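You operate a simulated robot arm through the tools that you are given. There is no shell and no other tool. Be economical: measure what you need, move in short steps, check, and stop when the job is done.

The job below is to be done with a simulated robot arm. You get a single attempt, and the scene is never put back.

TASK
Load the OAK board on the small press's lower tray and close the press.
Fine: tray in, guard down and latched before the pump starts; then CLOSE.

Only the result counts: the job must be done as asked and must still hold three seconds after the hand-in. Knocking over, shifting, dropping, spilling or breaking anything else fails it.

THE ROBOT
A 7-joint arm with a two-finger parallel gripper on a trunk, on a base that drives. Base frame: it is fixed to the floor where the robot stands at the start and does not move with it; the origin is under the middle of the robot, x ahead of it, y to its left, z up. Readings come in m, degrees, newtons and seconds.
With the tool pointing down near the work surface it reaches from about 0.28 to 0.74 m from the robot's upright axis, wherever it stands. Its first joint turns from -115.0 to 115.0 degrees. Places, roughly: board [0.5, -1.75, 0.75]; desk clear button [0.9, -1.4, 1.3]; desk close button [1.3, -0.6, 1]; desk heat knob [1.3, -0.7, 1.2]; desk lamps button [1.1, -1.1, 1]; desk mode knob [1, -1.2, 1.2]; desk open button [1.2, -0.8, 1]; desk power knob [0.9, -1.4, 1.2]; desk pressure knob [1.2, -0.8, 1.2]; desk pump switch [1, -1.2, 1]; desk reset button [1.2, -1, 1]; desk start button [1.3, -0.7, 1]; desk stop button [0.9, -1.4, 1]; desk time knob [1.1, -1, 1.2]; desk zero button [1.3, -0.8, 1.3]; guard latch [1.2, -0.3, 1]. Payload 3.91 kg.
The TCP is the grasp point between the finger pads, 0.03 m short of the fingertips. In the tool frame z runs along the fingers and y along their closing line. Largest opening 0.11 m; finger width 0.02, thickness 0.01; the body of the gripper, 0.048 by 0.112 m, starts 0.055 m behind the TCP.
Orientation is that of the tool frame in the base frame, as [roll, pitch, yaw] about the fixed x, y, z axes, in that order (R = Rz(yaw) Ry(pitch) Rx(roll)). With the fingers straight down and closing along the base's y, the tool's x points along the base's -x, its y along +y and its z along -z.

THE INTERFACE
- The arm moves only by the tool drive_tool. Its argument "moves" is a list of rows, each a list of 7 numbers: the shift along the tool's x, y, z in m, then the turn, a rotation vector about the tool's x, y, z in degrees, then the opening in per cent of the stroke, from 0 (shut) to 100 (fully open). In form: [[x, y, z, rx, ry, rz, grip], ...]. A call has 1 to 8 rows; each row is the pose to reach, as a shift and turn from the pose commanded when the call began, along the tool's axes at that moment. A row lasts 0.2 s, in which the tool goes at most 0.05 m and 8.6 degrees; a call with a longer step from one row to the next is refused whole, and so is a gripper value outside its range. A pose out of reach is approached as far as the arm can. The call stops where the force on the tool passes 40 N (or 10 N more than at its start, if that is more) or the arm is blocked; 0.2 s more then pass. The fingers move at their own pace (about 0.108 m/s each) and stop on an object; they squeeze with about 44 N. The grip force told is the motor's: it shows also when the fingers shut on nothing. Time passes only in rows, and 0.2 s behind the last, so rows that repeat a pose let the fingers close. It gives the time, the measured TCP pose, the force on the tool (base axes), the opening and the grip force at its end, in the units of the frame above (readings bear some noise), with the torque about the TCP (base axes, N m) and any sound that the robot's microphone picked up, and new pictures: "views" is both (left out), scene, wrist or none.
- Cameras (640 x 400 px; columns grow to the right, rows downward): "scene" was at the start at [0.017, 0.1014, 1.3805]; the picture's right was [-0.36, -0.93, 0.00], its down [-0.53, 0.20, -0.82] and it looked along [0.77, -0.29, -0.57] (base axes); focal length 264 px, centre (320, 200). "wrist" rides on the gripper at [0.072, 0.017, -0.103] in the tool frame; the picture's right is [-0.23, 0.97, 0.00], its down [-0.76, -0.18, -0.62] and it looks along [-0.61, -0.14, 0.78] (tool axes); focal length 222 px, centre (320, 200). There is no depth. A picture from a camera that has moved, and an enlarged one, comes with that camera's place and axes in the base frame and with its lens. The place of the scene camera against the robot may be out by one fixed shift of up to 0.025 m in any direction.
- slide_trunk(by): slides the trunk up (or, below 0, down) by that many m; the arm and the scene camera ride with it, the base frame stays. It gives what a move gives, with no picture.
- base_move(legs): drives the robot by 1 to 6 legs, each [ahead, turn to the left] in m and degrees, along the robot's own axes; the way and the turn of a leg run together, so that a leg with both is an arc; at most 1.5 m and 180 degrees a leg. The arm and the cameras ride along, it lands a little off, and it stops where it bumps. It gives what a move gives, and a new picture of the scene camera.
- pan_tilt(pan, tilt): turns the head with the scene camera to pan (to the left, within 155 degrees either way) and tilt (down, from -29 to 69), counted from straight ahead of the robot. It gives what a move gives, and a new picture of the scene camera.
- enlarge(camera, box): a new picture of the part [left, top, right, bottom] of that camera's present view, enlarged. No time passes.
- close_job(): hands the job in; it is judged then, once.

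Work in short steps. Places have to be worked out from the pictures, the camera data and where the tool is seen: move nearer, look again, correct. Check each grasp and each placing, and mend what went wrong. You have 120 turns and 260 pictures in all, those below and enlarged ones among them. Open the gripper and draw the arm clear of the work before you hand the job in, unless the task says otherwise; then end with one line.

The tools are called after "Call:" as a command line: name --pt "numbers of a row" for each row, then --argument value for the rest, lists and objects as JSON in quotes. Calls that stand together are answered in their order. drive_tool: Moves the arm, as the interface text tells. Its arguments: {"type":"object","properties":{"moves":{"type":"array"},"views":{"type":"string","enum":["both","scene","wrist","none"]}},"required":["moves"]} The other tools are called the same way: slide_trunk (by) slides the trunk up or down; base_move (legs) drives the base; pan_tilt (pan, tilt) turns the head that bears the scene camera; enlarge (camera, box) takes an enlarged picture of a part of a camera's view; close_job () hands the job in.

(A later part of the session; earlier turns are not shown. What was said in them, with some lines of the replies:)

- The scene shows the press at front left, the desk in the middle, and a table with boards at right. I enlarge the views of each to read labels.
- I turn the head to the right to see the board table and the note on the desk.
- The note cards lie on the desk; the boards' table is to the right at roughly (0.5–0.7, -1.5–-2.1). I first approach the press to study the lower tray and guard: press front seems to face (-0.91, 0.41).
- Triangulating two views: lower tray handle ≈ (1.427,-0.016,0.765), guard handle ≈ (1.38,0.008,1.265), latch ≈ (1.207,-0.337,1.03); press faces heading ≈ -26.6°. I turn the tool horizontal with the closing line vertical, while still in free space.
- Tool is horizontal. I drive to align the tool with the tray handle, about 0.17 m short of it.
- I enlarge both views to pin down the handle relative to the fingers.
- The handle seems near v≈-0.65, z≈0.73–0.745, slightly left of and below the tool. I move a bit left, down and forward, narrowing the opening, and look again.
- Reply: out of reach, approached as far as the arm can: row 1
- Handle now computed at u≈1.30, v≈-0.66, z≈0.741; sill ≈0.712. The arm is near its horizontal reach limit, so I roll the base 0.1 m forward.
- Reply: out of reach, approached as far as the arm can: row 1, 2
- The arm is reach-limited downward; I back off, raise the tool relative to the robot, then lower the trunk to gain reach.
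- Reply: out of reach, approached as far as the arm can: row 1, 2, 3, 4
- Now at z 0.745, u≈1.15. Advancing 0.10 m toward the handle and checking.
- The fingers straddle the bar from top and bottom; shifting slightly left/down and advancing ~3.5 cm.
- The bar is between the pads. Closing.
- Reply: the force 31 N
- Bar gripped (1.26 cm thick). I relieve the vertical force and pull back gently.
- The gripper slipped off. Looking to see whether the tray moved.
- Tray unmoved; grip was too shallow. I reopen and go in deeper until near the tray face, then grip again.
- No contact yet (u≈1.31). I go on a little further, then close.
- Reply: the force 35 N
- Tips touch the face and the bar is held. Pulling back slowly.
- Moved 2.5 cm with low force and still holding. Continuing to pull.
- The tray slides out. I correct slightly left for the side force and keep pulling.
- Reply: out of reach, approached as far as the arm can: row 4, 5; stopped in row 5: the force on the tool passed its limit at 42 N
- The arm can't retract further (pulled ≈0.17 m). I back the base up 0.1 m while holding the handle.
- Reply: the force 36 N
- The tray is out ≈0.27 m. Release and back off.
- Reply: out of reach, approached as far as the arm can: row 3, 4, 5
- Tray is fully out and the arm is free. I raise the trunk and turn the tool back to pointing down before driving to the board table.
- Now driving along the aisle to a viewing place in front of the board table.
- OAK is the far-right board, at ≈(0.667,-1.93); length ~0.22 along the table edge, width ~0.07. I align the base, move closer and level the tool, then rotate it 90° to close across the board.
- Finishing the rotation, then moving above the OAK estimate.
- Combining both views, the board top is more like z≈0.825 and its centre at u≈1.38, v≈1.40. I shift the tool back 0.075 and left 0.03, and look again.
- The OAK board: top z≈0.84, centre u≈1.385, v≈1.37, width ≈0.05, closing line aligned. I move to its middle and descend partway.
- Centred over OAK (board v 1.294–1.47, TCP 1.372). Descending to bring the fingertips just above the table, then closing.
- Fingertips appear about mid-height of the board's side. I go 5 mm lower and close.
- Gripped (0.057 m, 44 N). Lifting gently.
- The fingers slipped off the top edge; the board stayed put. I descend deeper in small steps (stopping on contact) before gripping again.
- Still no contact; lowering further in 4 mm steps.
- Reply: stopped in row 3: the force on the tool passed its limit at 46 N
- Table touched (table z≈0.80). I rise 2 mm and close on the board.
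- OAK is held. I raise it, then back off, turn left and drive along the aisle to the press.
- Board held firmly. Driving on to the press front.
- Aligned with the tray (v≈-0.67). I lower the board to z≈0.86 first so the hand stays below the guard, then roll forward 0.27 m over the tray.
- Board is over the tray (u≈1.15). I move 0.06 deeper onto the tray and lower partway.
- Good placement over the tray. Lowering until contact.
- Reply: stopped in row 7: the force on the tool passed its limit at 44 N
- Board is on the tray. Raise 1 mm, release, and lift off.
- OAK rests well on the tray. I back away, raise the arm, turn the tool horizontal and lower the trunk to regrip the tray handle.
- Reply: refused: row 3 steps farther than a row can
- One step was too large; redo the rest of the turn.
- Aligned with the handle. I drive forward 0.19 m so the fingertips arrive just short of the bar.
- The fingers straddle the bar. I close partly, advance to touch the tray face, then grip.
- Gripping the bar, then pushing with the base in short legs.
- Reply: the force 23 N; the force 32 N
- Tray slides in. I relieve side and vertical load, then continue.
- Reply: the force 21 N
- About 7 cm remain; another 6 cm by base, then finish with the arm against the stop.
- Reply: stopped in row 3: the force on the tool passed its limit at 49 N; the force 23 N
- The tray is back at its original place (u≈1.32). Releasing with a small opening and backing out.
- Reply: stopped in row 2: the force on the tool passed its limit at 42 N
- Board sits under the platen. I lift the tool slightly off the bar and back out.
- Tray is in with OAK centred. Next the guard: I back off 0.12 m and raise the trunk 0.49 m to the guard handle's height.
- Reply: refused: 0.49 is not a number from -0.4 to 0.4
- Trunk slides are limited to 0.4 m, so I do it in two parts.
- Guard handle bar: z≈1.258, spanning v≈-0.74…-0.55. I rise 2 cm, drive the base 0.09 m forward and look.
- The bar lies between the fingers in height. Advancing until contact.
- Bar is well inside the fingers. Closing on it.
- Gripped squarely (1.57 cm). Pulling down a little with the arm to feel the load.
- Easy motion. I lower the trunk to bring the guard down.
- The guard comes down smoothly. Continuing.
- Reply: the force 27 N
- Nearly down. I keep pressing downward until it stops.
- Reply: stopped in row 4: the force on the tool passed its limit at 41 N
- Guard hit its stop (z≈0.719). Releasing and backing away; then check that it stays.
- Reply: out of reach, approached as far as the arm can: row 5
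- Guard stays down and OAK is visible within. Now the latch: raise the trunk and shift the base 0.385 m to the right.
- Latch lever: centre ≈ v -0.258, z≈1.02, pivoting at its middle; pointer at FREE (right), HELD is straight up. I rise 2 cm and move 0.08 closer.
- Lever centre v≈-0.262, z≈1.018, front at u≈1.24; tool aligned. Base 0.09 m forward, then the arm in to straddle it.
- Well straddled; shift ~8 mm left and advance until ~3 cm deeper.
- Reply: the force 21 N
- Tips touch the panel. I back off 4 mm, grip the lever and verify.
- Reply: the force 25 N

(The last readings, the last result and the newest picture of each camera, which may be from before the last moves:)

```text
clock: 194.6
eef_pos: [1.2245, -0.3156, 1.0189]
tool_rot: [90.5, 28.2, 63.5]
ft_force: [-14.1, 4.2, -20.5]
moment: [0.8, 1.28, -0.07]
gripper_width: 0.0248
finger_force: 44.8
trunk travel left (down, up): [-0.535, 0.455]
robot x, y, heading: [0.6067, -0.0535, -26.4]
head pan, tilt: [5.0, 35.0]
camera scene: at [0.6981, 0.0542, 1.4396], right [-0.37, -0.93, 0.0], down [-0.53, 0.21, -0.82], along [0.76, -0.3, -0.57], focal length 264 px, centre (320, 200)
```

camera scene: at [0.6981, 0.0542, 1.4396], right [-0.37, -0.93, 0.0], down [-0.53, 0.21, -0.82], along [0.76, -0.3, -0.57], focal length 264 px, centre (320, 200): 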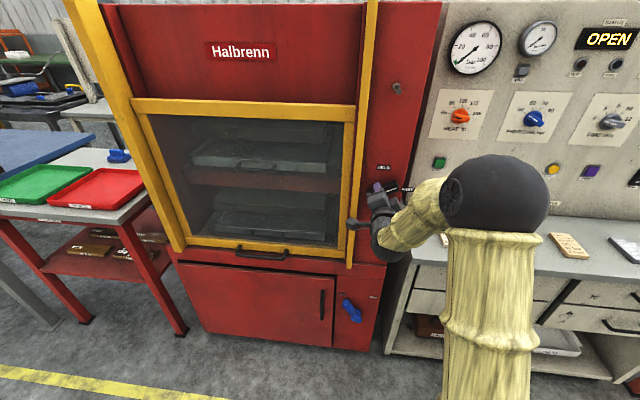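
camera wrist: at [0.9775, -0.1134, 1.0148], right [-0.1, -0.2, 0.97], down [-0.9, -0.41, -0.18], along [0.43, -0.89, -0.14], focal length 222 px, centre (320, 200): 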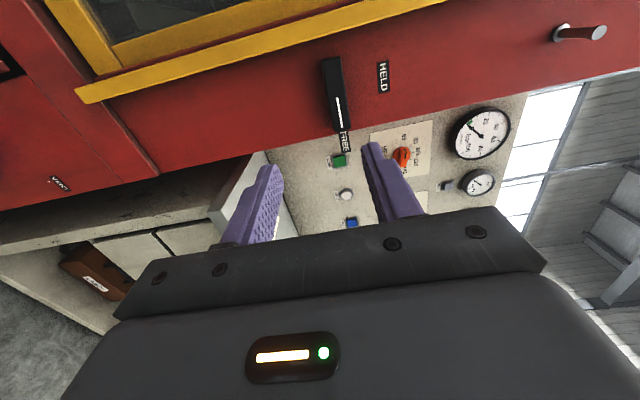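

The lever turns with the gripper. Continuing, with a hair of back-off.

Call:
drive_tool --pt "0 0 -0.002 0 0 -8 0" --pt "0 0 -0.002 0 0 -16 0" --pt "0 0 -0.002 0 0 -24 0" --pt "0 0 -0.002 0 0 -32 0" --pt "0 0 -0.002 0 0 -40 0" --pt "0 0 -0.002 0 0 -48 0" --pt "0 0 -0.002 0 0 -55 0" --pt "0 0 -0.002 0 0 -62 0" --views "both"

```text
clock: 196.4
eef_pos: [1.2223, -0.3178, 1.0167]
tool_rot: [179.4, 89.2, 152.4]
ft_force: [-14.3, -15.6, -29.6]
moment: [0.5, 0.77, -1.51]
gripper_width: 0.0253
finger_force: 45.3
trunk travel left (down, up): [-0.535, 0.455]
robot x, y, heading: [0.6075, -0.057, -26.3]
head pan, tilt: [5.0, 35.0]
camera scene: at [0.699, 0.0508, 1.4399], right [-0.37, -0.93, 0.0], down [-0.53, 0.21, -0.82], along [0.76, -0.3, -0.58], focal length 264 px, centre (320, 200)
camera wrist: at [1.1362, -0.256, 0.9448], right [0.44, 0.87, 0.23], down [-0.63, 0.12, 0.77], along [0.64, -0.48, 0.6], focal length 222 px, centre (320, 200)
```

scene: 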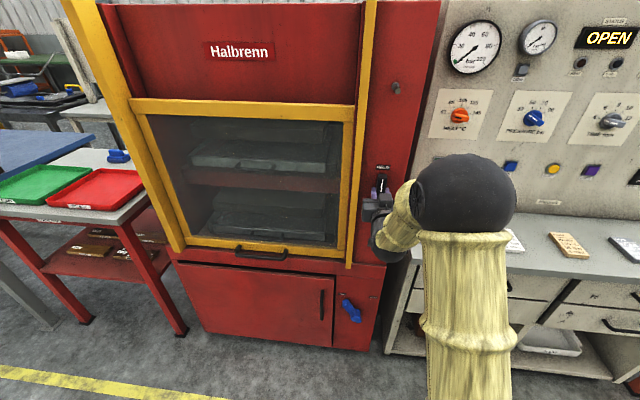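
wrist: 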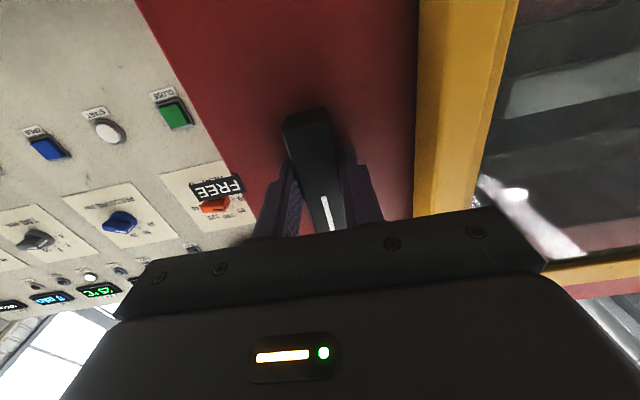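

The pointer now points up to HELD. Release and back off to check.

Call:
drive_tool --pt "0 0 0 0 0 0 50" --pt "0 0 0 0 0 0 50" --pt "0 0 -0.03 0 0 0 50" --pt "0 0 -0.06 0 0 0 50" --pt "0 0 -0.1 0 0 0 50" --views "none"

Call:
base_move --legs '[[-0.15, 0]]'

Call:
enlarge --camera "scene" --box '[320, 100, 480, 220]'

Call:
enlarge --camera "scene" --box '[400, 0, 640, 150]'

```text
clock: 197.6
eef_pos: [1.1368, -0.2678, 1.0198]
tool_rot: [51.1, 90.0, 24.4]
ft_force: [0.7, 0.6, -0.6]
moment: [0.02, -0.01, 0.01]
gripper_width: 0.0548
finger_force: 0.1
trunk travel left (down, up): [-0.535, 0.455]
robot x, y, heading: [0.6084, -0.0558, -26.4]
head pan, tilt: [5.0, 35.0]
```

```text
clock: 199.1
eef_pos: [1.0035, -0.2056, 1.0218]
tool_rot: [119.6, 89.9, 92.7]
ft_force: [-0.7, 0.3, -0.5]
moment: [-0.02, 0.01, 0.02]
gripper_width: 0.055
finger_force: 0.0
trunk travel left (down, up): [-0.535, 0.455]
robot x, y, heading: [0.4745, 0.0137, -26.8]
head pan, tilt: [5.0, 35.0]
camera scene: at [0.5668, 0.1203, 1.4398], right [-0.37, -0.93, 0.0], down [-0.53, 0.21, -0.82], along [0.76, -0.3, -0.57], focal length 264 px, centre (320, 200)
```

scene: 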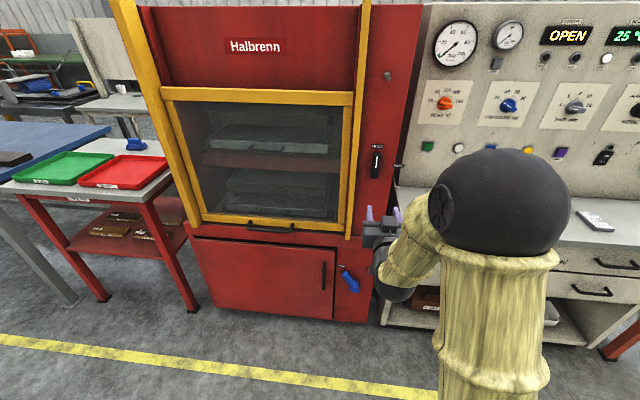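

```text
3.33 times, centred on (400, 160) of scene
camera zoom: at [0.5668, 0.1203, 1.4398], right [-0.37, -0.93, 0.0], down [-0.53, 0.21, -0.82], along [0.76, -0.3, -0.57], focal length 881 px, centre (53, 333)
```

zoom: 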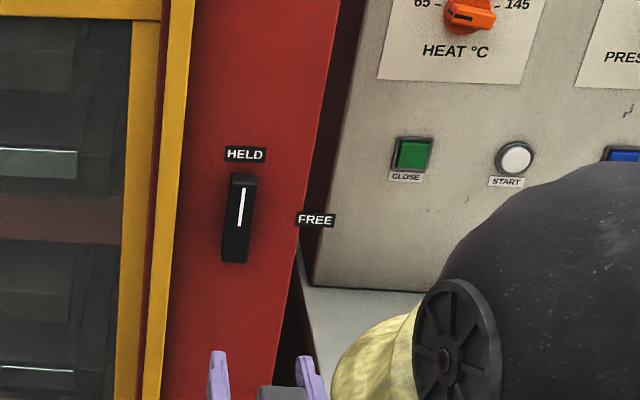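

```text
2.67 times, centred on (520, 75) of scene
camera zoom: at [0.5668, 0.1203, 1.4398], right [-0.37, -0.93, 0.0], down [-0.53, 0.21, -0.82], along [0.76, -0.3, -0.57], focal length 705 px, centre (-213, 533)
```

zoom: 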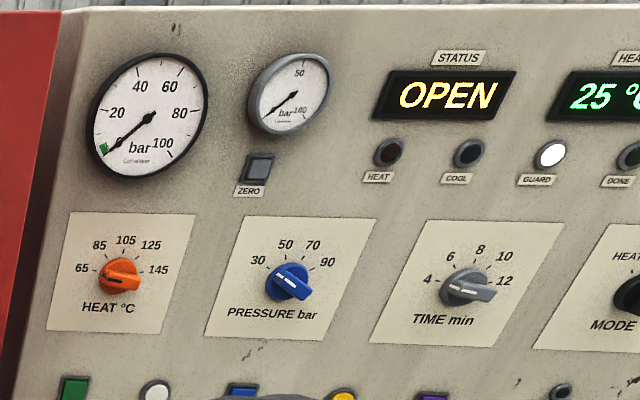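

The latch is at HELD and the GUARD lamp is lit. Now I look at the pump switch: pan the head to the desk and drive to the right.

Call:
base_move --legs '[[0, -90], [0.87, 0], [0, 90]]'

Call:
drive_tool --pt "0 0 0 0 0 0 0" --pt "0 0 0 0 0 0 0" --views "wrist"

Call:
enlarge --camera "scene" --box '[300, 60, 500, 200]'

```text
clock: 215.4
eef_pos: [0.5872, -1.0054, 1.022]
tool_rot: [-54.6, 90.0, -85.5]
ft_force: [0.0, 0.5, 0.0]
moment: [0.01, 0.0, 0.01]
gripper_width: 0.0552
finger_force: 0.0
trunk travel left (down, up): [-0.535, 0.455]
robot x, y, heading: [0.0755, -0.7571, -30.9]
head pan, tilt: [5.0, 35.0]
camera scene: at [0.1747, -0.6526, 1.4398], right [-0.43, -0.9, 0.0], down [-0.52, 0.25, -0.82], along [0.74, -0.36, -0.57], focal length 264 px, centre (320, 200)
```

scene: 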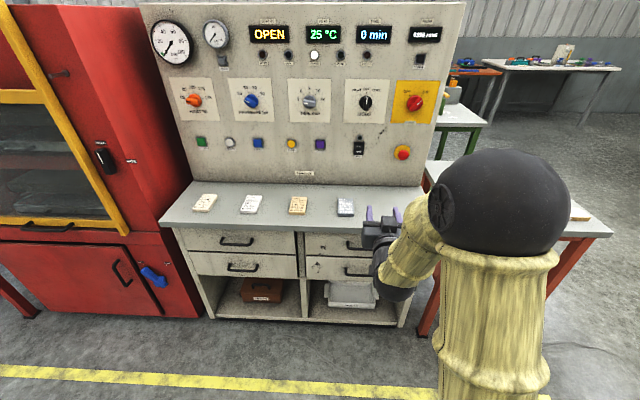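

```text
clock: 216.0
eef_pos: [0.5868, -1.0078, 1.0211]
tool_rot: [-56.0, 90.0, -87.0]
ft_force: [0.4, 0.3, 0.0]
moment: [-0.01, 0.0, 0.01]
gripper_width: 0.0
finger_force: 37.3
trunk travel left (down, up): [-0.535, 0.455]
robot x, y, heading: [0.0738, -0.755, -30.5]
head pan, tilt: [5.0, 35.0]
camera wrist: at [0.5059, -0.939, 0.9482], right [0.5, 0.83, 0.23], down [-0.63, 0.17, 0.76], along [0.6, -0.52, 0.61], focal length 222 px, centre (320, 200)
```

wrist: 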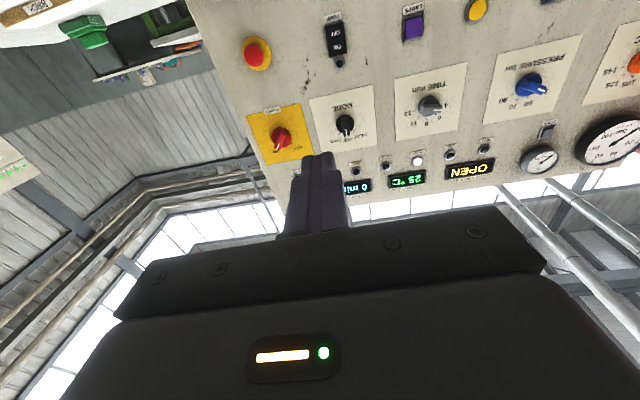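

```text
2.86 times, centred on (400, 130) of scene
camera zoom: at [0.1747, -0.6526, 1.4398], right [-0.43, -0.9, 0.0], down [-0.52, 0.25, -0.82], along [0.74, -0.36, -0.57], focal length 755 px, centre (91, 400)
```

zoom: 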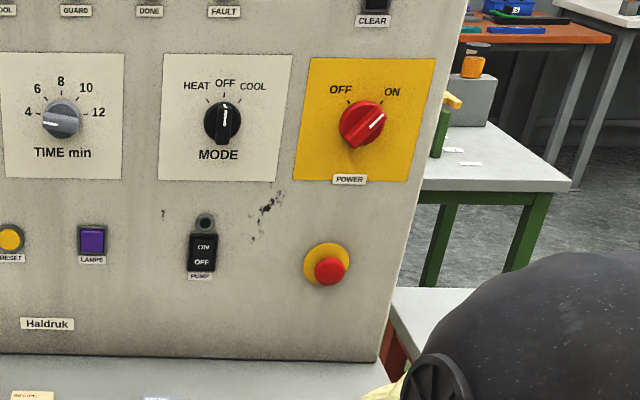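

Power is ON and the pump is off; pump switch ≈ u 1.45, v 0.63, z 0.98. I straighten the base and pitch the tool 40° down so the forearm stays well above the counter.

Call:
base_move --legs '[[0, 4]]'

Call:
drive_tool --pt "0 0 0 0 8 0 0" --pt "0 0 0 0 16 0 0" --pt "0 0 0 0 24 0 0" --pt "0 0 0 0 32 0 0" --pt "0 0 0 0 40 0 0" --views "both"

```text
clock: 216.9
eef_pos: [0.6032, -0.9712, 1.0213]
tool_rot: [124.2, 90.0, 97.2]
ft_force: [0.2, 0.3, -0.3]
moment: [-0.02, 0.01, 0.01]
gripper_width: 0.0002
finger_force: 38.0
trunk travel left (down, up): [-0.535, 0.455]
robot x, y, heading: [0.0753, -0.7549, -26.9]
head pan, tilt: [5.0, 35.0]
camera scene: at [0.1659, -0.6455, 1.4398], right [-0.37, -0.93, 0.0], down [-0.53, 0.21, -0.82], along [0.76, -0.3, -0.57], focal length 264 px, centre (320, 200)
```

scene: 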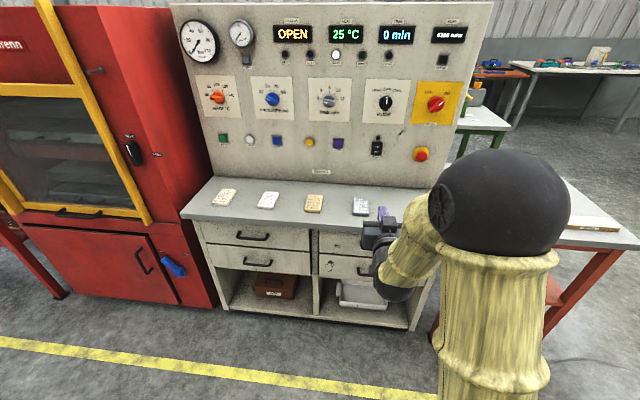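

```text
clock: 218.1
eef_pos: [0.604, -0.9676, 1.0204]
tool_rot: [179.9, 50.0, 153.1]
ft_force: [0.5, 1.0, 0.5]
moment: [-0.03, 0.01, -0.02]
gripper_width: 0.0001
finger_force: 37.0
trunk travel left (down, up): [-0.535, 0.455]
robot x, y, heading: [0.0729, -0.7561, -26.8]
head pan, tilt: [5.0, 35.0]
camera scene: at [0.1661, -0.645, 1.4397], right [-0.37, -0.93, 0.0], down [-0.53, 0.21, -0.82], along [0.76, -0.3, -0.57], focal length 264 px, centre (320, 200)
camera wrist: at [0.4985, -0.8969, 1.0318], right [0.57, 0.8, 0.18], down [-0.07, -0.17, 0.98], along [0.82, -0.57, -0.04], focal length 222 px, centre (320, 200)
```

scene: 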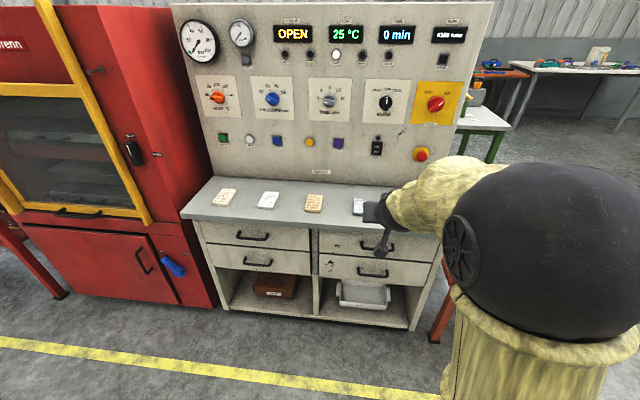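
wrist: 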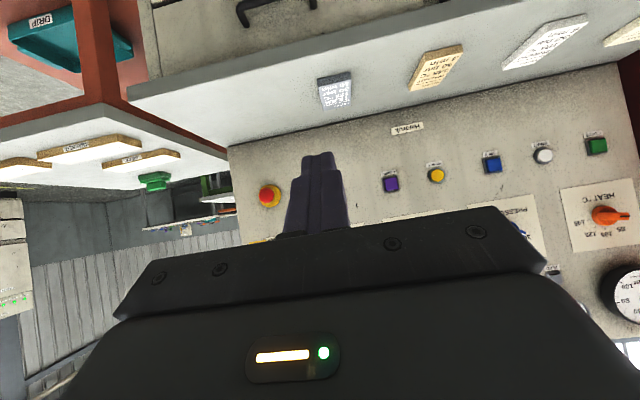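

Panel plane ≈ u 1.448; pump "ON" half ≈ (v 0.63, z 0.993). I shift the tool 3.5 cm right, drop slightly, and drive 0.33 m forward.

Call:
drive_tool --pt "0 -0.035 0 0 0 0 0" --views "none"

Call:
base_move --legs '[[0.33, 0.2]]'

Call:
pan_tilt --pan -5 --tilt 30

Call:
drive_tool --pt "0 0 0 0 0 0 0" --views "wrist"

```text
clock: 218.5
eef_pos: [0.5892, -1.0015, 1.0209]
tool_rot: [179.9, 50.0, 153.0]
ft_force: [-0.7, -2.5, -0.1]
moment: [0.1, -0.06, 0.16]
gripper_width: 0.0
finger_force: 38.0
trunk travel left (down, up): [-0.535, 0.455]
robot x, y, heading: [0.0721, -0.7526, -26.7]
head pan, tilt: [5.0, 35.0]
```

```text
clock: 221.0
eef_pos: [0.8814, -1.1471, 1.0207]
tool_rot: [179.9, 50.1, 153.2]
ft_force: [0.1, 0.2, 0.0]
moment: [-0.02, 0.0, 0.04]
gripper_width: 0.0
finger_force: 38.0
trunk travel left (down, up): [-0.535, 0.455]
robot x, y, heading: [0.3688, -0.9037, -26.2]
head pan, tilt: [5.0, 35.0]
camera scene: at [0.4576, -0.7917, 1.4398], right [-0.37, -0.93, 0.0], down [-0.53, 0.21, -0.82], along [0.76, -0.3, -0.57], focal length 264 px, centre (320, 200)
```

scene: 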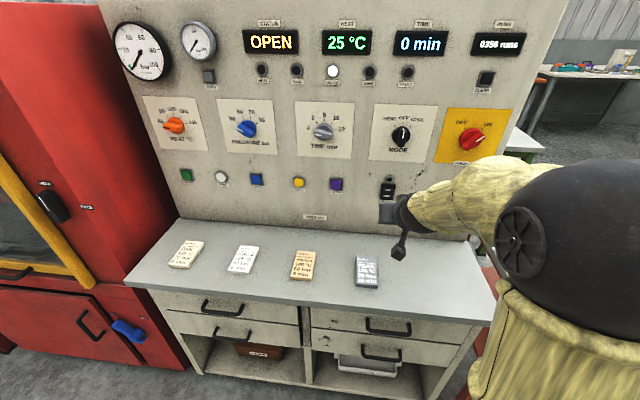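

```text
clock: 221.7
eef_pos: [0.8804, -1.1449, 1.0205]
tool_rot: [179.8, 50.1, 153.2]
ft_force: [-0.3, -0.5, -0.7]
moment: [0.0, -0.01, 0.01]
gripper_width: 0.0001
finger_force: 37.7
trunk travel left (down, up): [-0.535, 0.455]
robot x, y, heading: [0.3651, -0.9063, -26.4]
head pan, tilt: [-5.0, 30.0]
camera scene: at [0.4526, -0.8065, 1.4476], right [-0.52, -0.85, 0.0], down [-0.43, 0.26, -0.87], along [0.74, -0.45, -0.5], focal length 264 px, centre (320, 200)
```

scene: 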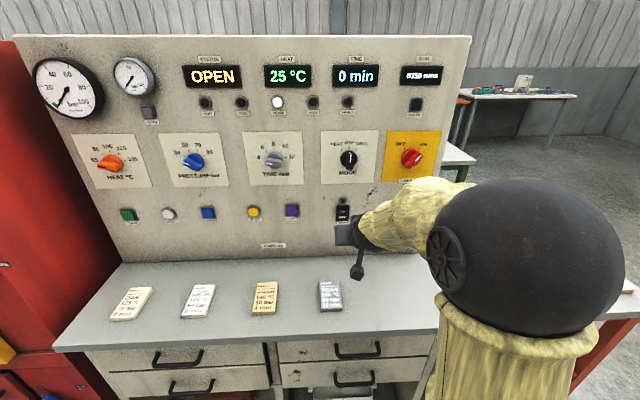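

```text
clock: 222.1
eef_pos: [0.8813, -1.1458, 1.0203]
tool_rot: [179.8, 50.0, 153.2]
ft_force: [-0.5, -0.2, 0.7]
moment: [0.06, 0.04, -0.03]
gripper_width: 0.0
finger_force: 37.7
trunk travel left (down, up): [-0.535, 0.455]
robot x, y, heading: [0.3655, -0.9011, -26.6]
head pan, tilt: [-5.0, 30.0]
camera wrist: at [0.7749, -1.0741, 1.031], right [0.57, 0.8, 0.17], down [-0.07, -0.17, 0.98], along [0.82, -0.57, -0.04], focal length 222 px, centre (320, 200)
```

wrist: 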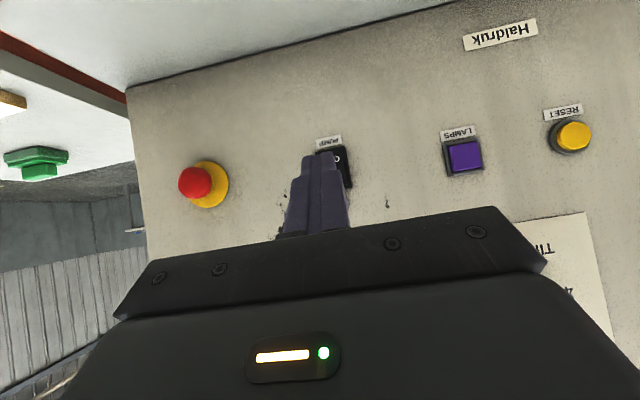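

Enlarging to check switch vs fingertip.

Call:
enlarge --camera "scene" --box '[270, 170, 430, 290]'

Call:
enlarge --camera "wrist" --box '[220, 90, 500, 260]'

```text
3.33 times, centred on (350, 230) of scene
camera zoom: at [0.4525, -0.8065, 1.4476], right [-0.52, -0.85, 0.0], down [-0.43, 0.26, -0.87], along [0.74, -0.45, -0.5], focal length 881 px, centre (220, 100)
```

zoom: 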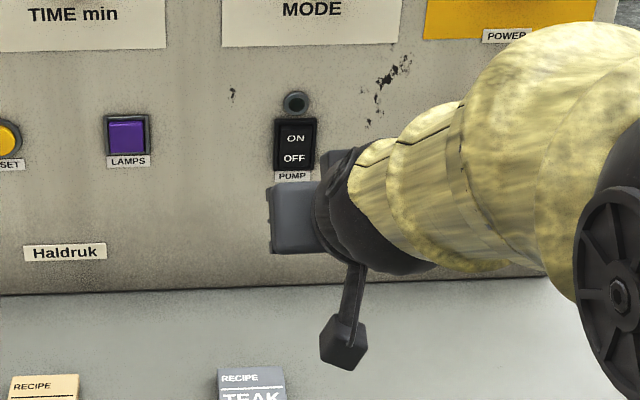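

```text
2.29 times, centred on (360, 175) of wrist
camera zoom: at [0.7749, -1.0741, 1.031], right [0.57, 0.8, 0.17], down [-0.07, -0.17, 0.98], along [0.82, -0.57, -0.04], focal length 508 px, centre (229, 257)
```

zoom: 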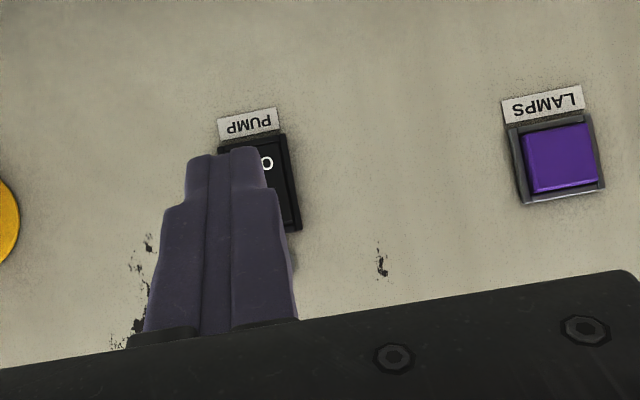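

ON half at v≈0.631, z≈0.998. I advance 0.095 m toward it, lowering 1 cm.

Call:
drive_tool --pt "-0.02 0 0.03 0 0 0 0" --pt "-0.04 0 0.055 0 0 0 0" --pt "-0.0535 0 0.079 0 0 0 0" --pt "-0.0535 0 0.079 0 0 0 0" --views "wrist"

Call:
enlarge --camera "scene" --box '[270, 170, 430, 290]'

```text
clock: 223.1
eef_pos: [0.9651, -1.1869, 1.0106]
tool_rot: [179.9, 50.1, 153.3]
ft_force: [0.3, 0.2, -0.1]
moment: [-0.01, -0.02, 0.0]
gripper_width: 0.0
finger_force: 37.6
trunk travel left (down, up): [-0.535, 0.455]
robot x, y, heading: [0.3685, -0.9026, -26.2]
head pan, tilt: [-5.0, 30.0]
camera wrist: at [0.8602, -1.1157, 1.0211], right [0.57, 0.8, 0.17], down [-0.07, -0.16, 0.98], along [0.82, -0.57, -0.04], focal length 222 px, centre (320, 200)
```

wrist: 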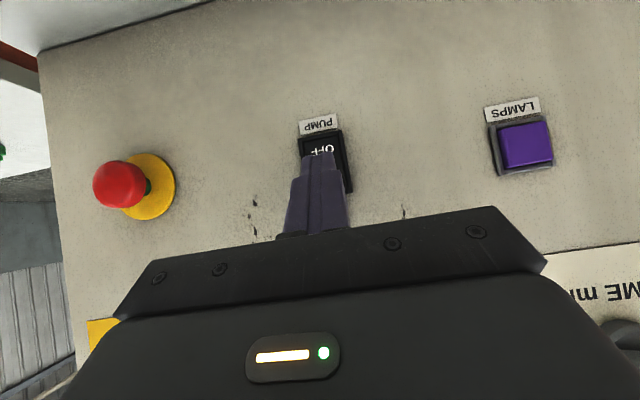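

```text
3.33 times, centred on (350, 230) of scene
camera zoom: at [0.4527, -0.8067, 1.4476], right [-0.52, -0.85, 0.0], down [-0.43, 0.26, -0.87], along [0.74, -0.45, -0.5], focal length 881 px, centre (220, 100)
```

zoom: 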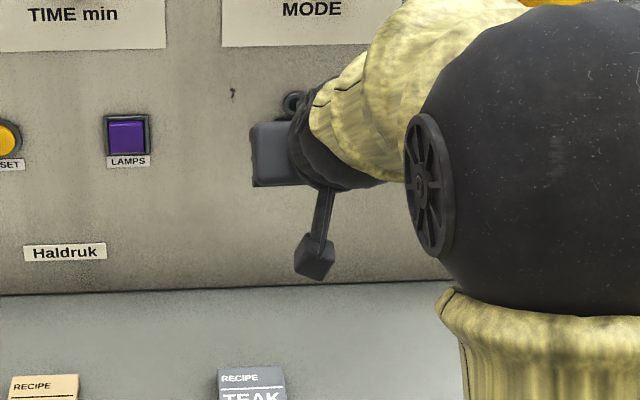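

Tip aligned with the upper half. Pressing slowly forward until contact.

Call:
drive_tool --pt "-0.0051 0 0.0061 0 0 0 0" --pt "-0.009 0 0.0107 0 0 0 0" --pt "-0.0129 0 0.0153 0 0 0 0" --pt "-0.0167 0 0.0199 0 0 0 0" --pt "-0.0206 0 0.0245 0 0 0 0" --pt "-0.0244 0 0.0291 0 0 0 0" --views "wrist"

```text
clock: 224.5
eef_pos: [0.996, -1.2051, 1.0103]
tool_rot: [180.0, 49.8, 153.3]
ft_force: [-18.4, 9.5, 0.3]
moment: [0.15, 0.21, -0.07]
gripper_width: 0.0
finger_force: 37.6
trunk travel left (down, up): [-0.535, 0.455]
robot x, y, heading: [0.3675, -0.903, -26.3]
head pan, tilt: [-5.0, 30.0]
heard: click
camera wrist: at [0.8909, -1.1325, 1.0213], right [0.57, 0.8, 0.17], down [-0.07, -0.17, 0.98], along [0.82, -0.57, -0.04], focal length 222 px, centre (320, 200)
```

wrist: 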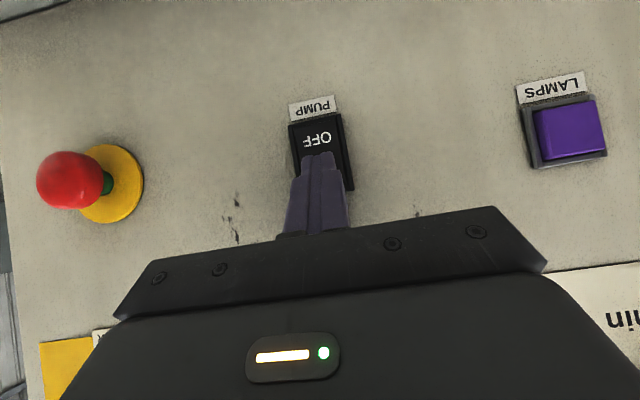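

A click was heard. Backing away to read the pump lamp.

Call:
drive_tool --pt "0.02 0 -0.024 0 0 0 0" --pt "0.045 0 -0.055 0 0 0 0" --pt "0.07 0 -0.085 0 0 0 0" --views "none"

Call:
base_move --legs '[[-0.2, 0]]'

Call:
enlarge --camera "scene" --box '[140, 60, 480, 270]'

```text
clock: 225.3
eef_pos: [0.8983, -1.1567, 1.0118]
tool_rot: [180.0, 50.1, 153.4]
ft_force: [-0.9, -0.3, 0.8]
moment: [-0.02, -0.02, 0.0]
gripper_width: 0.0
finger_force: 37.8
trunk travel left (down, up): [-0.535, 0.455]
robot x, y, heading: [0.3656, -0.9033, -26.5]
head pan, tilt: [-5.0, 30.0]
```

```text
clock: 227.1
eef_pos: [0.7198, -1.0683, 1.0117]
tool_rot: [179.9, 50.0, 153.3]
ft_force: [-0.1, -0.5, 0.1]
moment: [-0.05, -0.01, -0.02]
gripper_width: 0.0
finger_force: 37.5
trunk travel left (down, up): [-0.535, 0.455]
robot x, y, heading: [0.1849, -0.8146, -26.3]
head pan, tilt: [-5.0, 30.0]
camera scene: at [0.2738, -0.7174, 1.4476], right [-0.52, -0.85, 0.0], down [-0.43, 0.26, -0.87], along [0.74, -0.45, -0.5], focal length 264 px, centre (320, 200)
```

scene: 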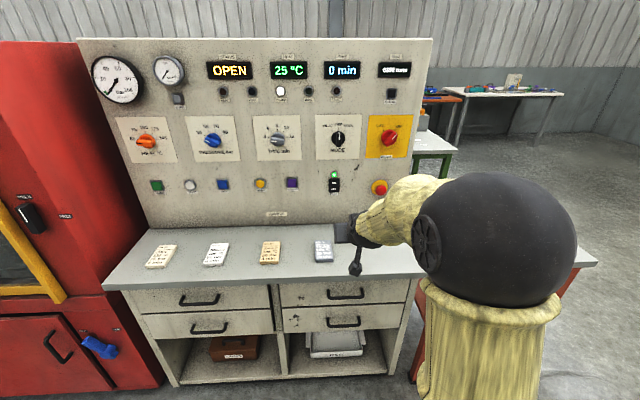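

```text
1.88 times, centred on (310, 165) of scene
camera zoom: at [0.2738, -0.7174, 1.4476], right [-0.52, -0.85, 0.0], down [-0.43, 0.26, -0.87], along [0.74, -0.45, -0.5], focal length 498 px, centre (339, 266)
```

zoom: 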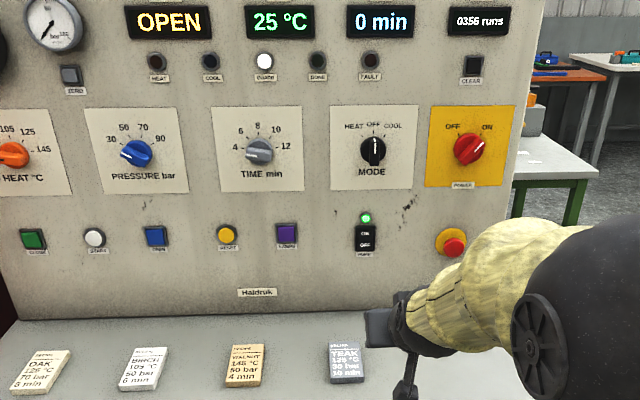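

Pump is ON (green lamp). Now I shift 0.63 m left to the CLOSE button.

Call:
base_move --legs '[[0, 90], [0.63, 0], [0, -90]]'

Call:
drive_tool --pt "0 0 0 0 0 0 0" --views "wrist"

```text
clock: 242.4
eef_pos: [0.9862, -0.4907, 1.0114]
tool_rot: [179.9, 50.0, 153.6]
ft_force: [-0.4, -0.1, 0.5]
moment: [0.0, 0.0, -0.01]
gripper_width: 0.0001
finger_force: 37.2
trunk travel left (down, up): [-0.535, 0.455]
robot x, y, heading: [0.4522, -0.2417, -25.9]
head pan, tilt: [-5.0, 30.0]
camera scene: at [0.5374, -0.1445, 1.4476], right [-0.52, -0.86, 0.0], down [-0.43, 0.26, -0.87], along [0.74, -0.45, -0.5], focal length 264 px, centre (320, 200)
```

scene: 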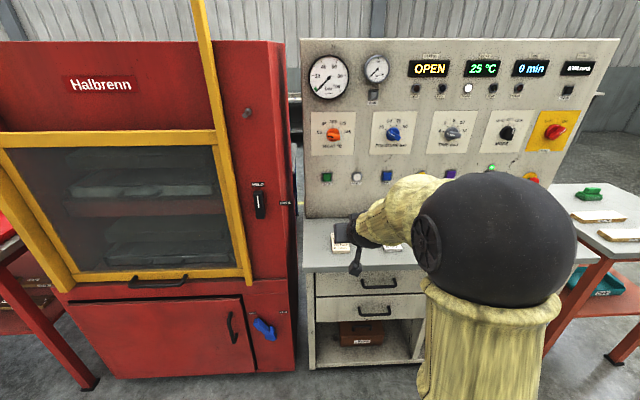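

```text
clock: 242.8
eef_pos: [0.9856, -0.4928, 1.0121]
tool_rot: [-180.0, 50.0, 153.6]
ft_force: [0.6, -0.5, -0.2]
moment: [0.02, 0.0, 0.04]
gripper_width: 0.0
finger_force: 37.3
trunk travel left (down, up): [-0.535, 0.455]
robot x, y, heading: [0.4528, -0.2439, -25.9]
head pan, tilt: [-5.0, 30.0]
camera wrist: at [0.8798, -0.4207, 1.0215], right [0.56, 0.81, 0.17], down [-0.07, -0.17, 0.98], along [0.82, -0.57, -0.04], focal length 222 px, centre (320, 200)
```

wrist: 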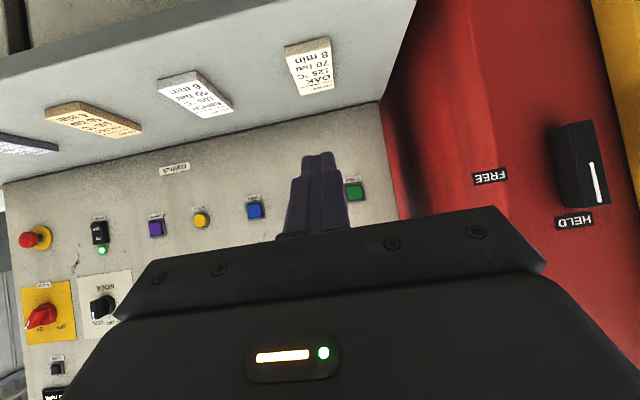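

CLOSE button at v≈-0.025, z≈0.999. I shift the tool left 3 cm, straighten, and drive 0.2 m forward.

Call:
drive_tool --pt "0 0.031 0 0 0 0 0" --views "none"

Call:
base_move --legs '[[0, -0.7], [0.2, 0]]'

Call:
drive_tool --pt "0 0 0 0 0 0 0" --views "wrist"

Call:
enlarge --camera "wrist" --box '[220, 90, 500, 260]'

```text
clock: 243.2
eef_pos: [0.9992, -0.4641, 1.0115]
tool_rot: [180.0, 49.9, 153.6]
ft_force: [-0.5, -0.6, 0.1]
moment: [0.0, 0.01, 0.02]
gripper_width: 0.0
finger_force: 37.2
trunk travel left (down, up): [-0.535, 0.455]
robot x, y, heading: [0.4515, -0.2394, -26.1]
head pan, tilt: [-5.0, 30.0]
```

```text
clock: 245.3
eef_pos: [1.1775, -0.5601, 1.0114]
tool_rot: [180.0, 50.0, 153.0]
ft_force: [0.2, 0.0, 0.8]
moment: [-0.01, -0.04, 0.02]
gripper_width: 0.0003
finger_force: 38.1
trunk travel left (down, up): [-0.535, 0.455]
robot x, y, heading: [0.6335, -0.3304, -26.9]
head pan, tilt: [-5.0, 30.0]
camera scene: at [0.7184, -0.2361, 1.4476], right [-0.53, -0.85, 0.0], down [-0.43, 0.26, -0.87], along [0.74, -0.45, -0.5], focal length 264 px, centre (320, 200)
```

scene: 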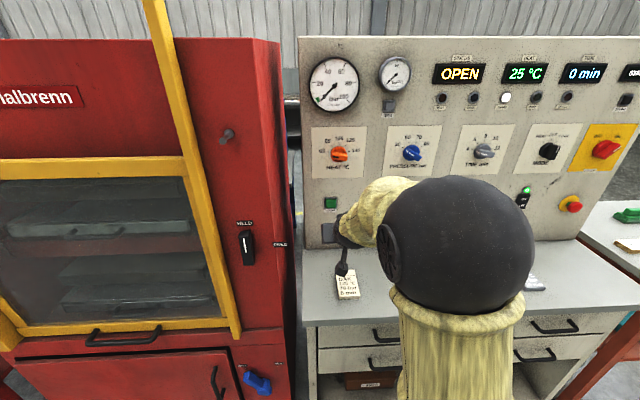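

```text
clock: 245.7
eef_pos: [1.1776, -0.5595, 1.0115]
tool_rot: [180.0, 50.1, 153.1]
ft_force: [-1.0, 0.0, 0.2]
moment: [0.03, 0.01, 0.02]
gripper_width: 0.0
finger_force: 37.2
trunk travel left (down, up): [-0.535, 0.455]
robot x, y, heading: [0.6292, -0.3316, -26.9]
head pan, tilt: [-5.0, 30.0]
camera wrist: at [1.0719, -0.4882, 1.0222], right [0.57, 0.8, 0.17], down [-0.07, -0.16, 0.98], along [0.82, -0.57, -0.04], focal length 222 px, centre (320, 200)
```

wrist: 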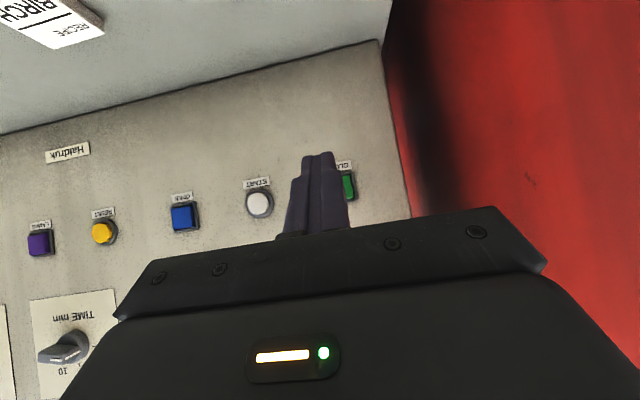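

```text
2.29 times, centred on (360, 175) of wrist
camera zoom: at [1.0719, -0.4882, 1.0222], right [0.57, 0.8, 0.17], down [-0.07, -0.16, 0.98], along [0.82, -0.57, -0.04], focal length 508 px, centre (229, 257)
```

zoom: 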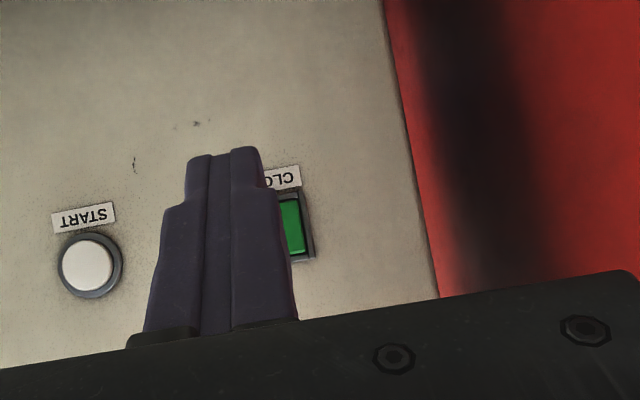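

Button centre v≈-0.027, z≈1.00; tool v≈-0.026. Advancing straight toward it, then pressing slowly.

Call:
drive_tool --pt "-0.025 0 0.03 0 0 0 0" --pt "-0.045 0 0.055 0 0 0 0" --pt "-0.056 0 0.067 0 0 0 0" --pt "-0.056 0 0.067 0 0 0 0" --views "wrist"

```text
clock: 246.7
eef_pos: [1.2541, -0.6012, 1.0132]
tool_rot: [179.9, 50.0, 153.2]
ft_force: [-0.3, 0.4, 0.2]
moment: [-0.01, 0.0, 0.0]
gripper_width: 0.0
finger_force: 37.8
trunk travel left (down, up): [-0.535, 0.455]
robot x, y, heading: [0.6302, -0.3306, -26.6]
head pan, tilt: [-5.0, 30.0]
camera wrist: at [1.1485, -0.5291, 1.0237], right [0.57, 0.8, 0.17], down [-0.07, -0.16, 0.98], along [0.82, -0.57, -0.04], focal length 222 px, centre (320, 200)
```

wrist: 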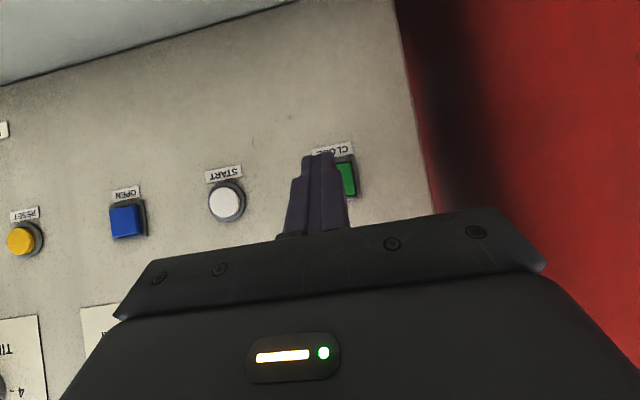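

Slightly left correction (6 mm), then slow press.

Call:
drive_tool --pt "-0.006 0.006 0.008 0 0 0 0" --pt "-0.0103 0.006 0.0123 0 0 0 0" --pt "-0.0142 0.006 0.0169 0 0 0 0" --pt "-0.018 0.006 0.0215 0 0 0 0" --pt "-0.0219 0.006 0.0261 0 0 0 0" --pt "-0.0257 0.006 0.0307 0 0 0 0" --pt "-0.0283 0.006 0.0338 0 0 0 0" --views "both"

```text
clock: 248.3
eef_pos: [1.2988, -0.6139, 1.0122]
tool_rot: [179.9, 50.0, 152.9]
ft_force: [0.2, 0.2, 0.0]
moment: [-0.02, 0.0, -0.02]
gripper_width: 0.0003
finger_force: 37.9
trunk travel left (down, up): [-0.535, 0.455]
robot x, y, heading: [0.6316, -0.3336, -26.4]
head pan, tilt: [-5.0, 30.0]
camera scene: at [0.7181, -0.2359, 1.4476], right [-0.53, -0.85, 0.0], down [-0.43, 0.26, -0.87], along [0.74, -0.45, -0.5], focal length 264 px, centre (320, 200)
camera wrist: at [1.1927, -0.5418, 1.0227], right [0.57, 0.8, 0.17], down [-0.07, -0.16, 0.98], along [0.82, -0.57, -0.04], focal length 222 px, centre (320, 200)
```

scene: 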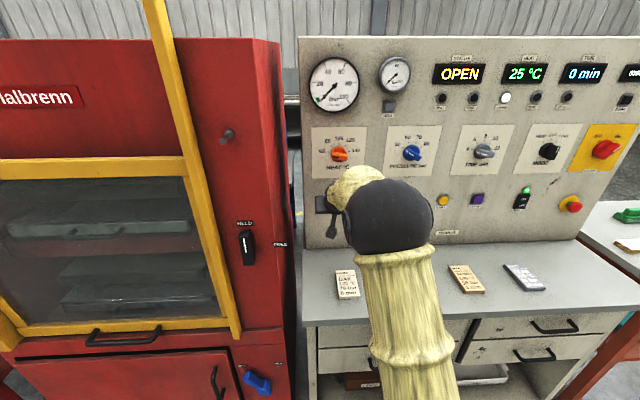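
wrist: 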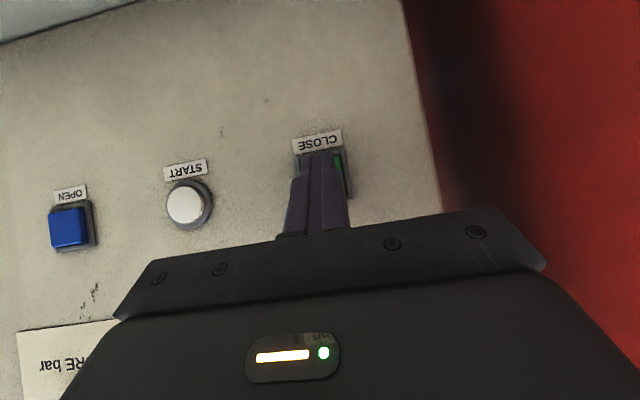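

No contact yet; continuing in 4 mm steps.

Call:
drive_tool --pt "-0.0026 0 0.0031 0 0 0 0" --pt "-0.0051 0 0.0061 0 0 0 0" --pt "-0.0077 0 0.0092 0 0 0 0" --pt "-0.0103 0 0.0123 0 0 0 0" --pt "-0.0129 0 0.0153 0 0 0 0" --pt "-0.0154 0 0.0184 0 0 0 0" --views "both"

```text
clock: 249.7
eef_pos: [1.3182, -0.6246, 1.0109]
tool_rot: [179.9, 49.9, 153.1]
ft_force: [-11.8, 5.6, -0.3]
moment: [0.02, 0.19, -0.03]
gripper_width: 0.0001
finger_force: 37.8
trunk travel left (down, up): [-0.535, 0.455]
robot x, y, heading: [0.6309, -0.3282, -26.5]
head pan, tilt: [-5.0, 30.0]
heard: click
camera scene: at [0.7161, -0.2349, 1.4476], right [-0.53, -0.85, 0.0], down [-0.42, 0.26, -0.87], along [0.74, -0.46, -0.5], focal length 264 px, centre (320, 200)
camera wrist: at [1.2125, -0.5523, 1.0226], right [0.57, 0.8, 0.17], down [-0.07, -0.17, 0.98], along [0.82, -0.57, -0.04], focal length 222 px, centre (320, 200)
```

scene: 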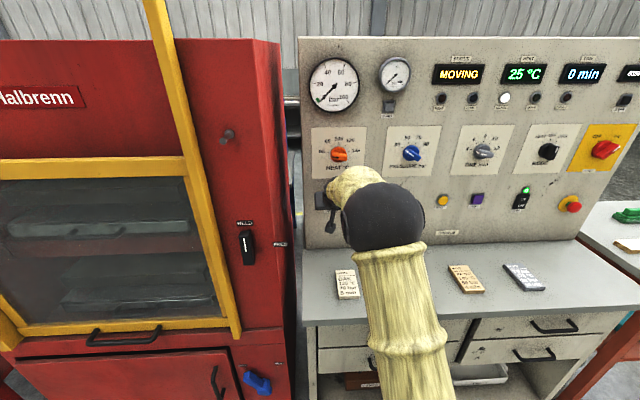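
wrist: 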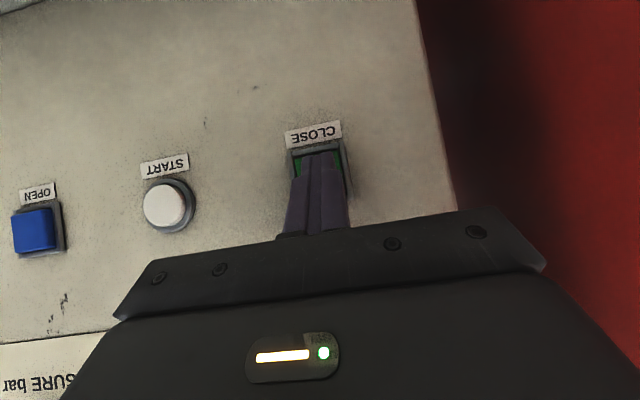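

Click, and the status shows MOVING. I hold the button a moment in case it is hold-to-run, and watch.

Call:
drive_tool --pt "0 0 0 0 0 0 0" --pt "0 0 0 0 0 0 0" --pt "0 0 0 0 0 0 0" --pt "0 0 0 0 0 0 0" --pt "0 0 0 0 0 0 0" --pt "0 0 0 0 0 0 0" --pt "0 0 0 0 0 0 0" --pt "0 0 0 0 0 0 0" --views "scene"

Call:
drive_tool --pt "0 0 0 0 0 0 0" --pt "0 0 0 0 0 0 0" --pt "0 0 0 0 0 0 0" --pt "0 0 0 0 0 0 0" --pt "0 0 0 0 0 0 0" --pt "0 0 0 0 0 0 0" --pt "0 0 0 0 0 0 0" --pt "0 0 0 0 0 0 0" --views "scene"

```text
clock: 251.5
eef_pos: [1.319, -0.6236, 1.0121]
tool_rot: [-179.9, 50.0, 153.1]
ft_force: [-14.2, 7.2, -6.4]
moment: [0.18, 0.34, -0.01]
gripper_width: 0.0001
finger_force: 37.7
trunk travel left (down, up): [-0.535, 0.455]
robot x, y, heading: [0.6314, -0.3291, -26.5]
head pan, tilt: [-5.0, 30.0]
camera scene: at [0.7165, -0.2351, 1.4476], right [-0.53, -0.85, 0.0], down [-0.42, 0.26, -0.87], along [0.74, -0.46, -0.5], focal length 264 px, centre (320, 200)
```

scene: 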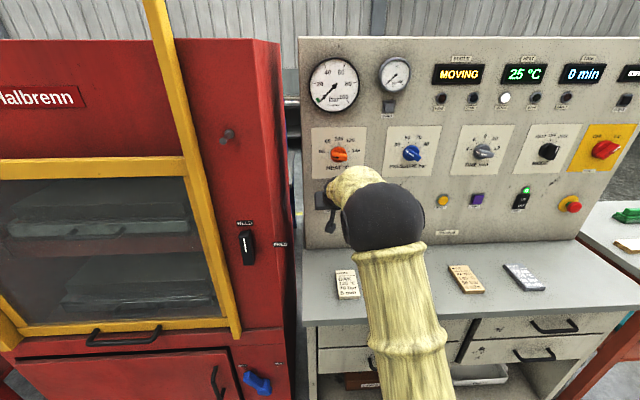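

```text
clock: 253.3
eef_pos: [1.3192, -0.6245, 1.0121]
tool_rot: [-180.0, 50.1, 153.1]
ft_force: [-15.4, 8.6, -4.4]
moment: [0.17, 0.29, -0.04]
gripper_width: 0.0001
finger_force: 37.6
trunk travel left (down, up): [-0.535, 0.455]
robot x, y, heading: [0.6321, -0.3292, -26.5]
head pan, tilt: [-5.0, 30.0]
camera scene: at [0.7164, -0.235, 1.4476], right [-0.53, -0.85, 0.0], down [-0.42, 0.26, -0.87], along [0.74, -0.46, -0.5], focal length 264 px, centre (320, 200)
```

scene: 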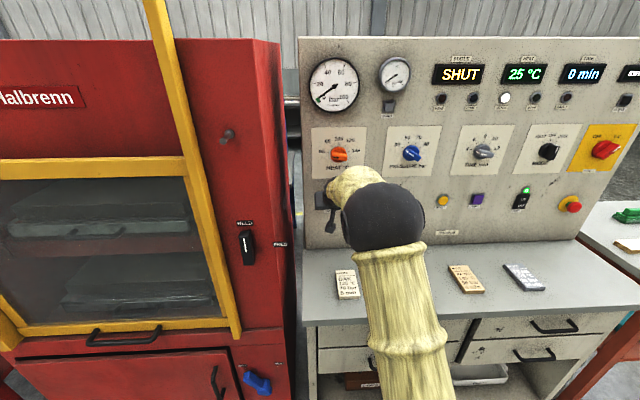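

Status: SHUT. I back the arm and base away and open the gripper, then verify.

Call:
drive_tool --pt "0.02 0 -0.024 0 0 0 0" --pt "0.045 0 -0.055 0 0 0 0" --pt "0.07 0 -0.085 0 0 0 0" --views "none"

Call:
base_move --legs '[[-0.4, 0]]'

Call:
drive_tool --pt "0 0 0 0 0 0 100" --pt "0 0 0 0 0 0 100" --pt "0 0 0 0 0 0 100" --views "none"

Call:
pan_tilt --pan 10 --tilt 30

Call:
enlarge --camera "scene" --box '[100, 40, 460, 260]'

```text
clock: 254.1
eef_pos: [1.2219, -0.5779, 1.0148]
tool_rot: [-180.0, 50.1, 153.1]
ft_force: [-0.4, 0.3, 0.5]
moment: [-0.02, 0.01, 0.0]
gripper_width: 0.0001
finger_force: 37.7
trunk travel left (down, up): [-0.535, 0.455]
robot x, y, heading: [0.6303, -0.3359, -26.7]
head pan, tilt: [-5.0, 30.0]
```

```text
clock: 256.9
eef_pos: [0.8704, -0.3962, 1.0151]
tool_rot: [180.0, 49.9, 153.4]
ft_force: [-0.1, 0.2, -1.5]
moment: [0.0, -0.01, 0.0]
gripper_width: 0.0001
finger_force: 37.3
trunk travel left (down, up): [-0.535, 0.455]
robot x, y, heading: [0.2811, -0.1588, -26.0]
head pan, tilt: [-5.0, 30.0]
camera scene: at [0.3628, -0.0589, 1.4476], right [-0.52, -0.86, 0.0], down [-0.43, 0.26, -0.87], along [0.74, -0.45, -0.5], focal length 264 px, centre (320, 200)
```

scene: 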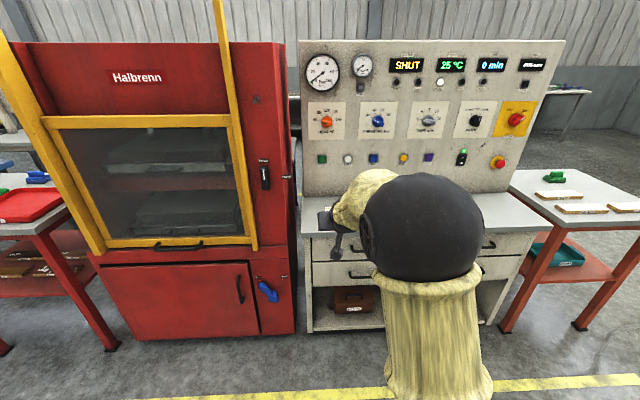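

```text
clock: 257.7
eef_pos: [0.8712, -0.3977, 1.015]
tool_rot: [-179.9, 50.0, 153.6]
ft_force: [0.0, 0.4, 1.0]
moment: [0.01, -0.02, -0.01]
gripper_width: 0.1099
finger_force: 0.1
trunk travel left (down, up): [-0.535, 0.455]
robot x, y, heading: [0.2796, -0.1524, -26.1]
head pan, tilt: [-5.0, 30.0]
```

```text
clock: 258.5
eef_pos: [0.8706, -0.3974, 1.0149]
tool_rot: [179.9, 50.0, 153.4]
ft_force: [-0.3, 0.0, 0.0]
moment: [0.01, 0.03, 0.03]
gripper_width: 0.11
finger_force: 0.0
trunk travel left (down, up): [-0.535, 0.455]
robot x, y, heading: [0.2784, -0.1557, -26.1]
head pan, tilt: [10.0, 30.0]
camera scene: at [0.3724, -0.0374, 1.4476], right [-0.28, -0.96, 0.0], down [-0.48, 0.14, -0.87], along [0.83, -0.24, -0.5], focal length 264 px, centre (320, 200)
```

scene: 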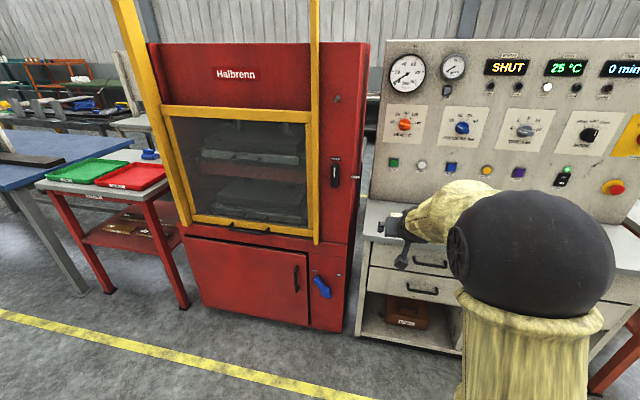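

```text
1.78 times, centred on (280, 150) of scene
camera zoom: at [0.3724, -0.0374, 1.4476], right [-0.28, -0.96, 0.0], down [-0.48, 0.14, -0.87], along [0.83, -0.24, -0.5], focal length 470 px, centre (391, 289)
```

zoom: 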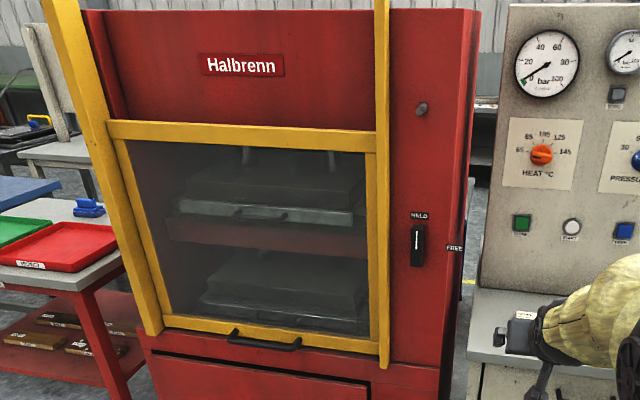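

The display reads SHUT, the guard is down, the latch is at HELD, the pump is on, and the arm is clear with the gripper open. Handing in.

Call:
close_job

```text
The job is handed in.
```

The OAK board is on the lower tray with the tray in and the guard down and latched; I started the pump after that and pressed CLOSE, and the display reads SHUT.
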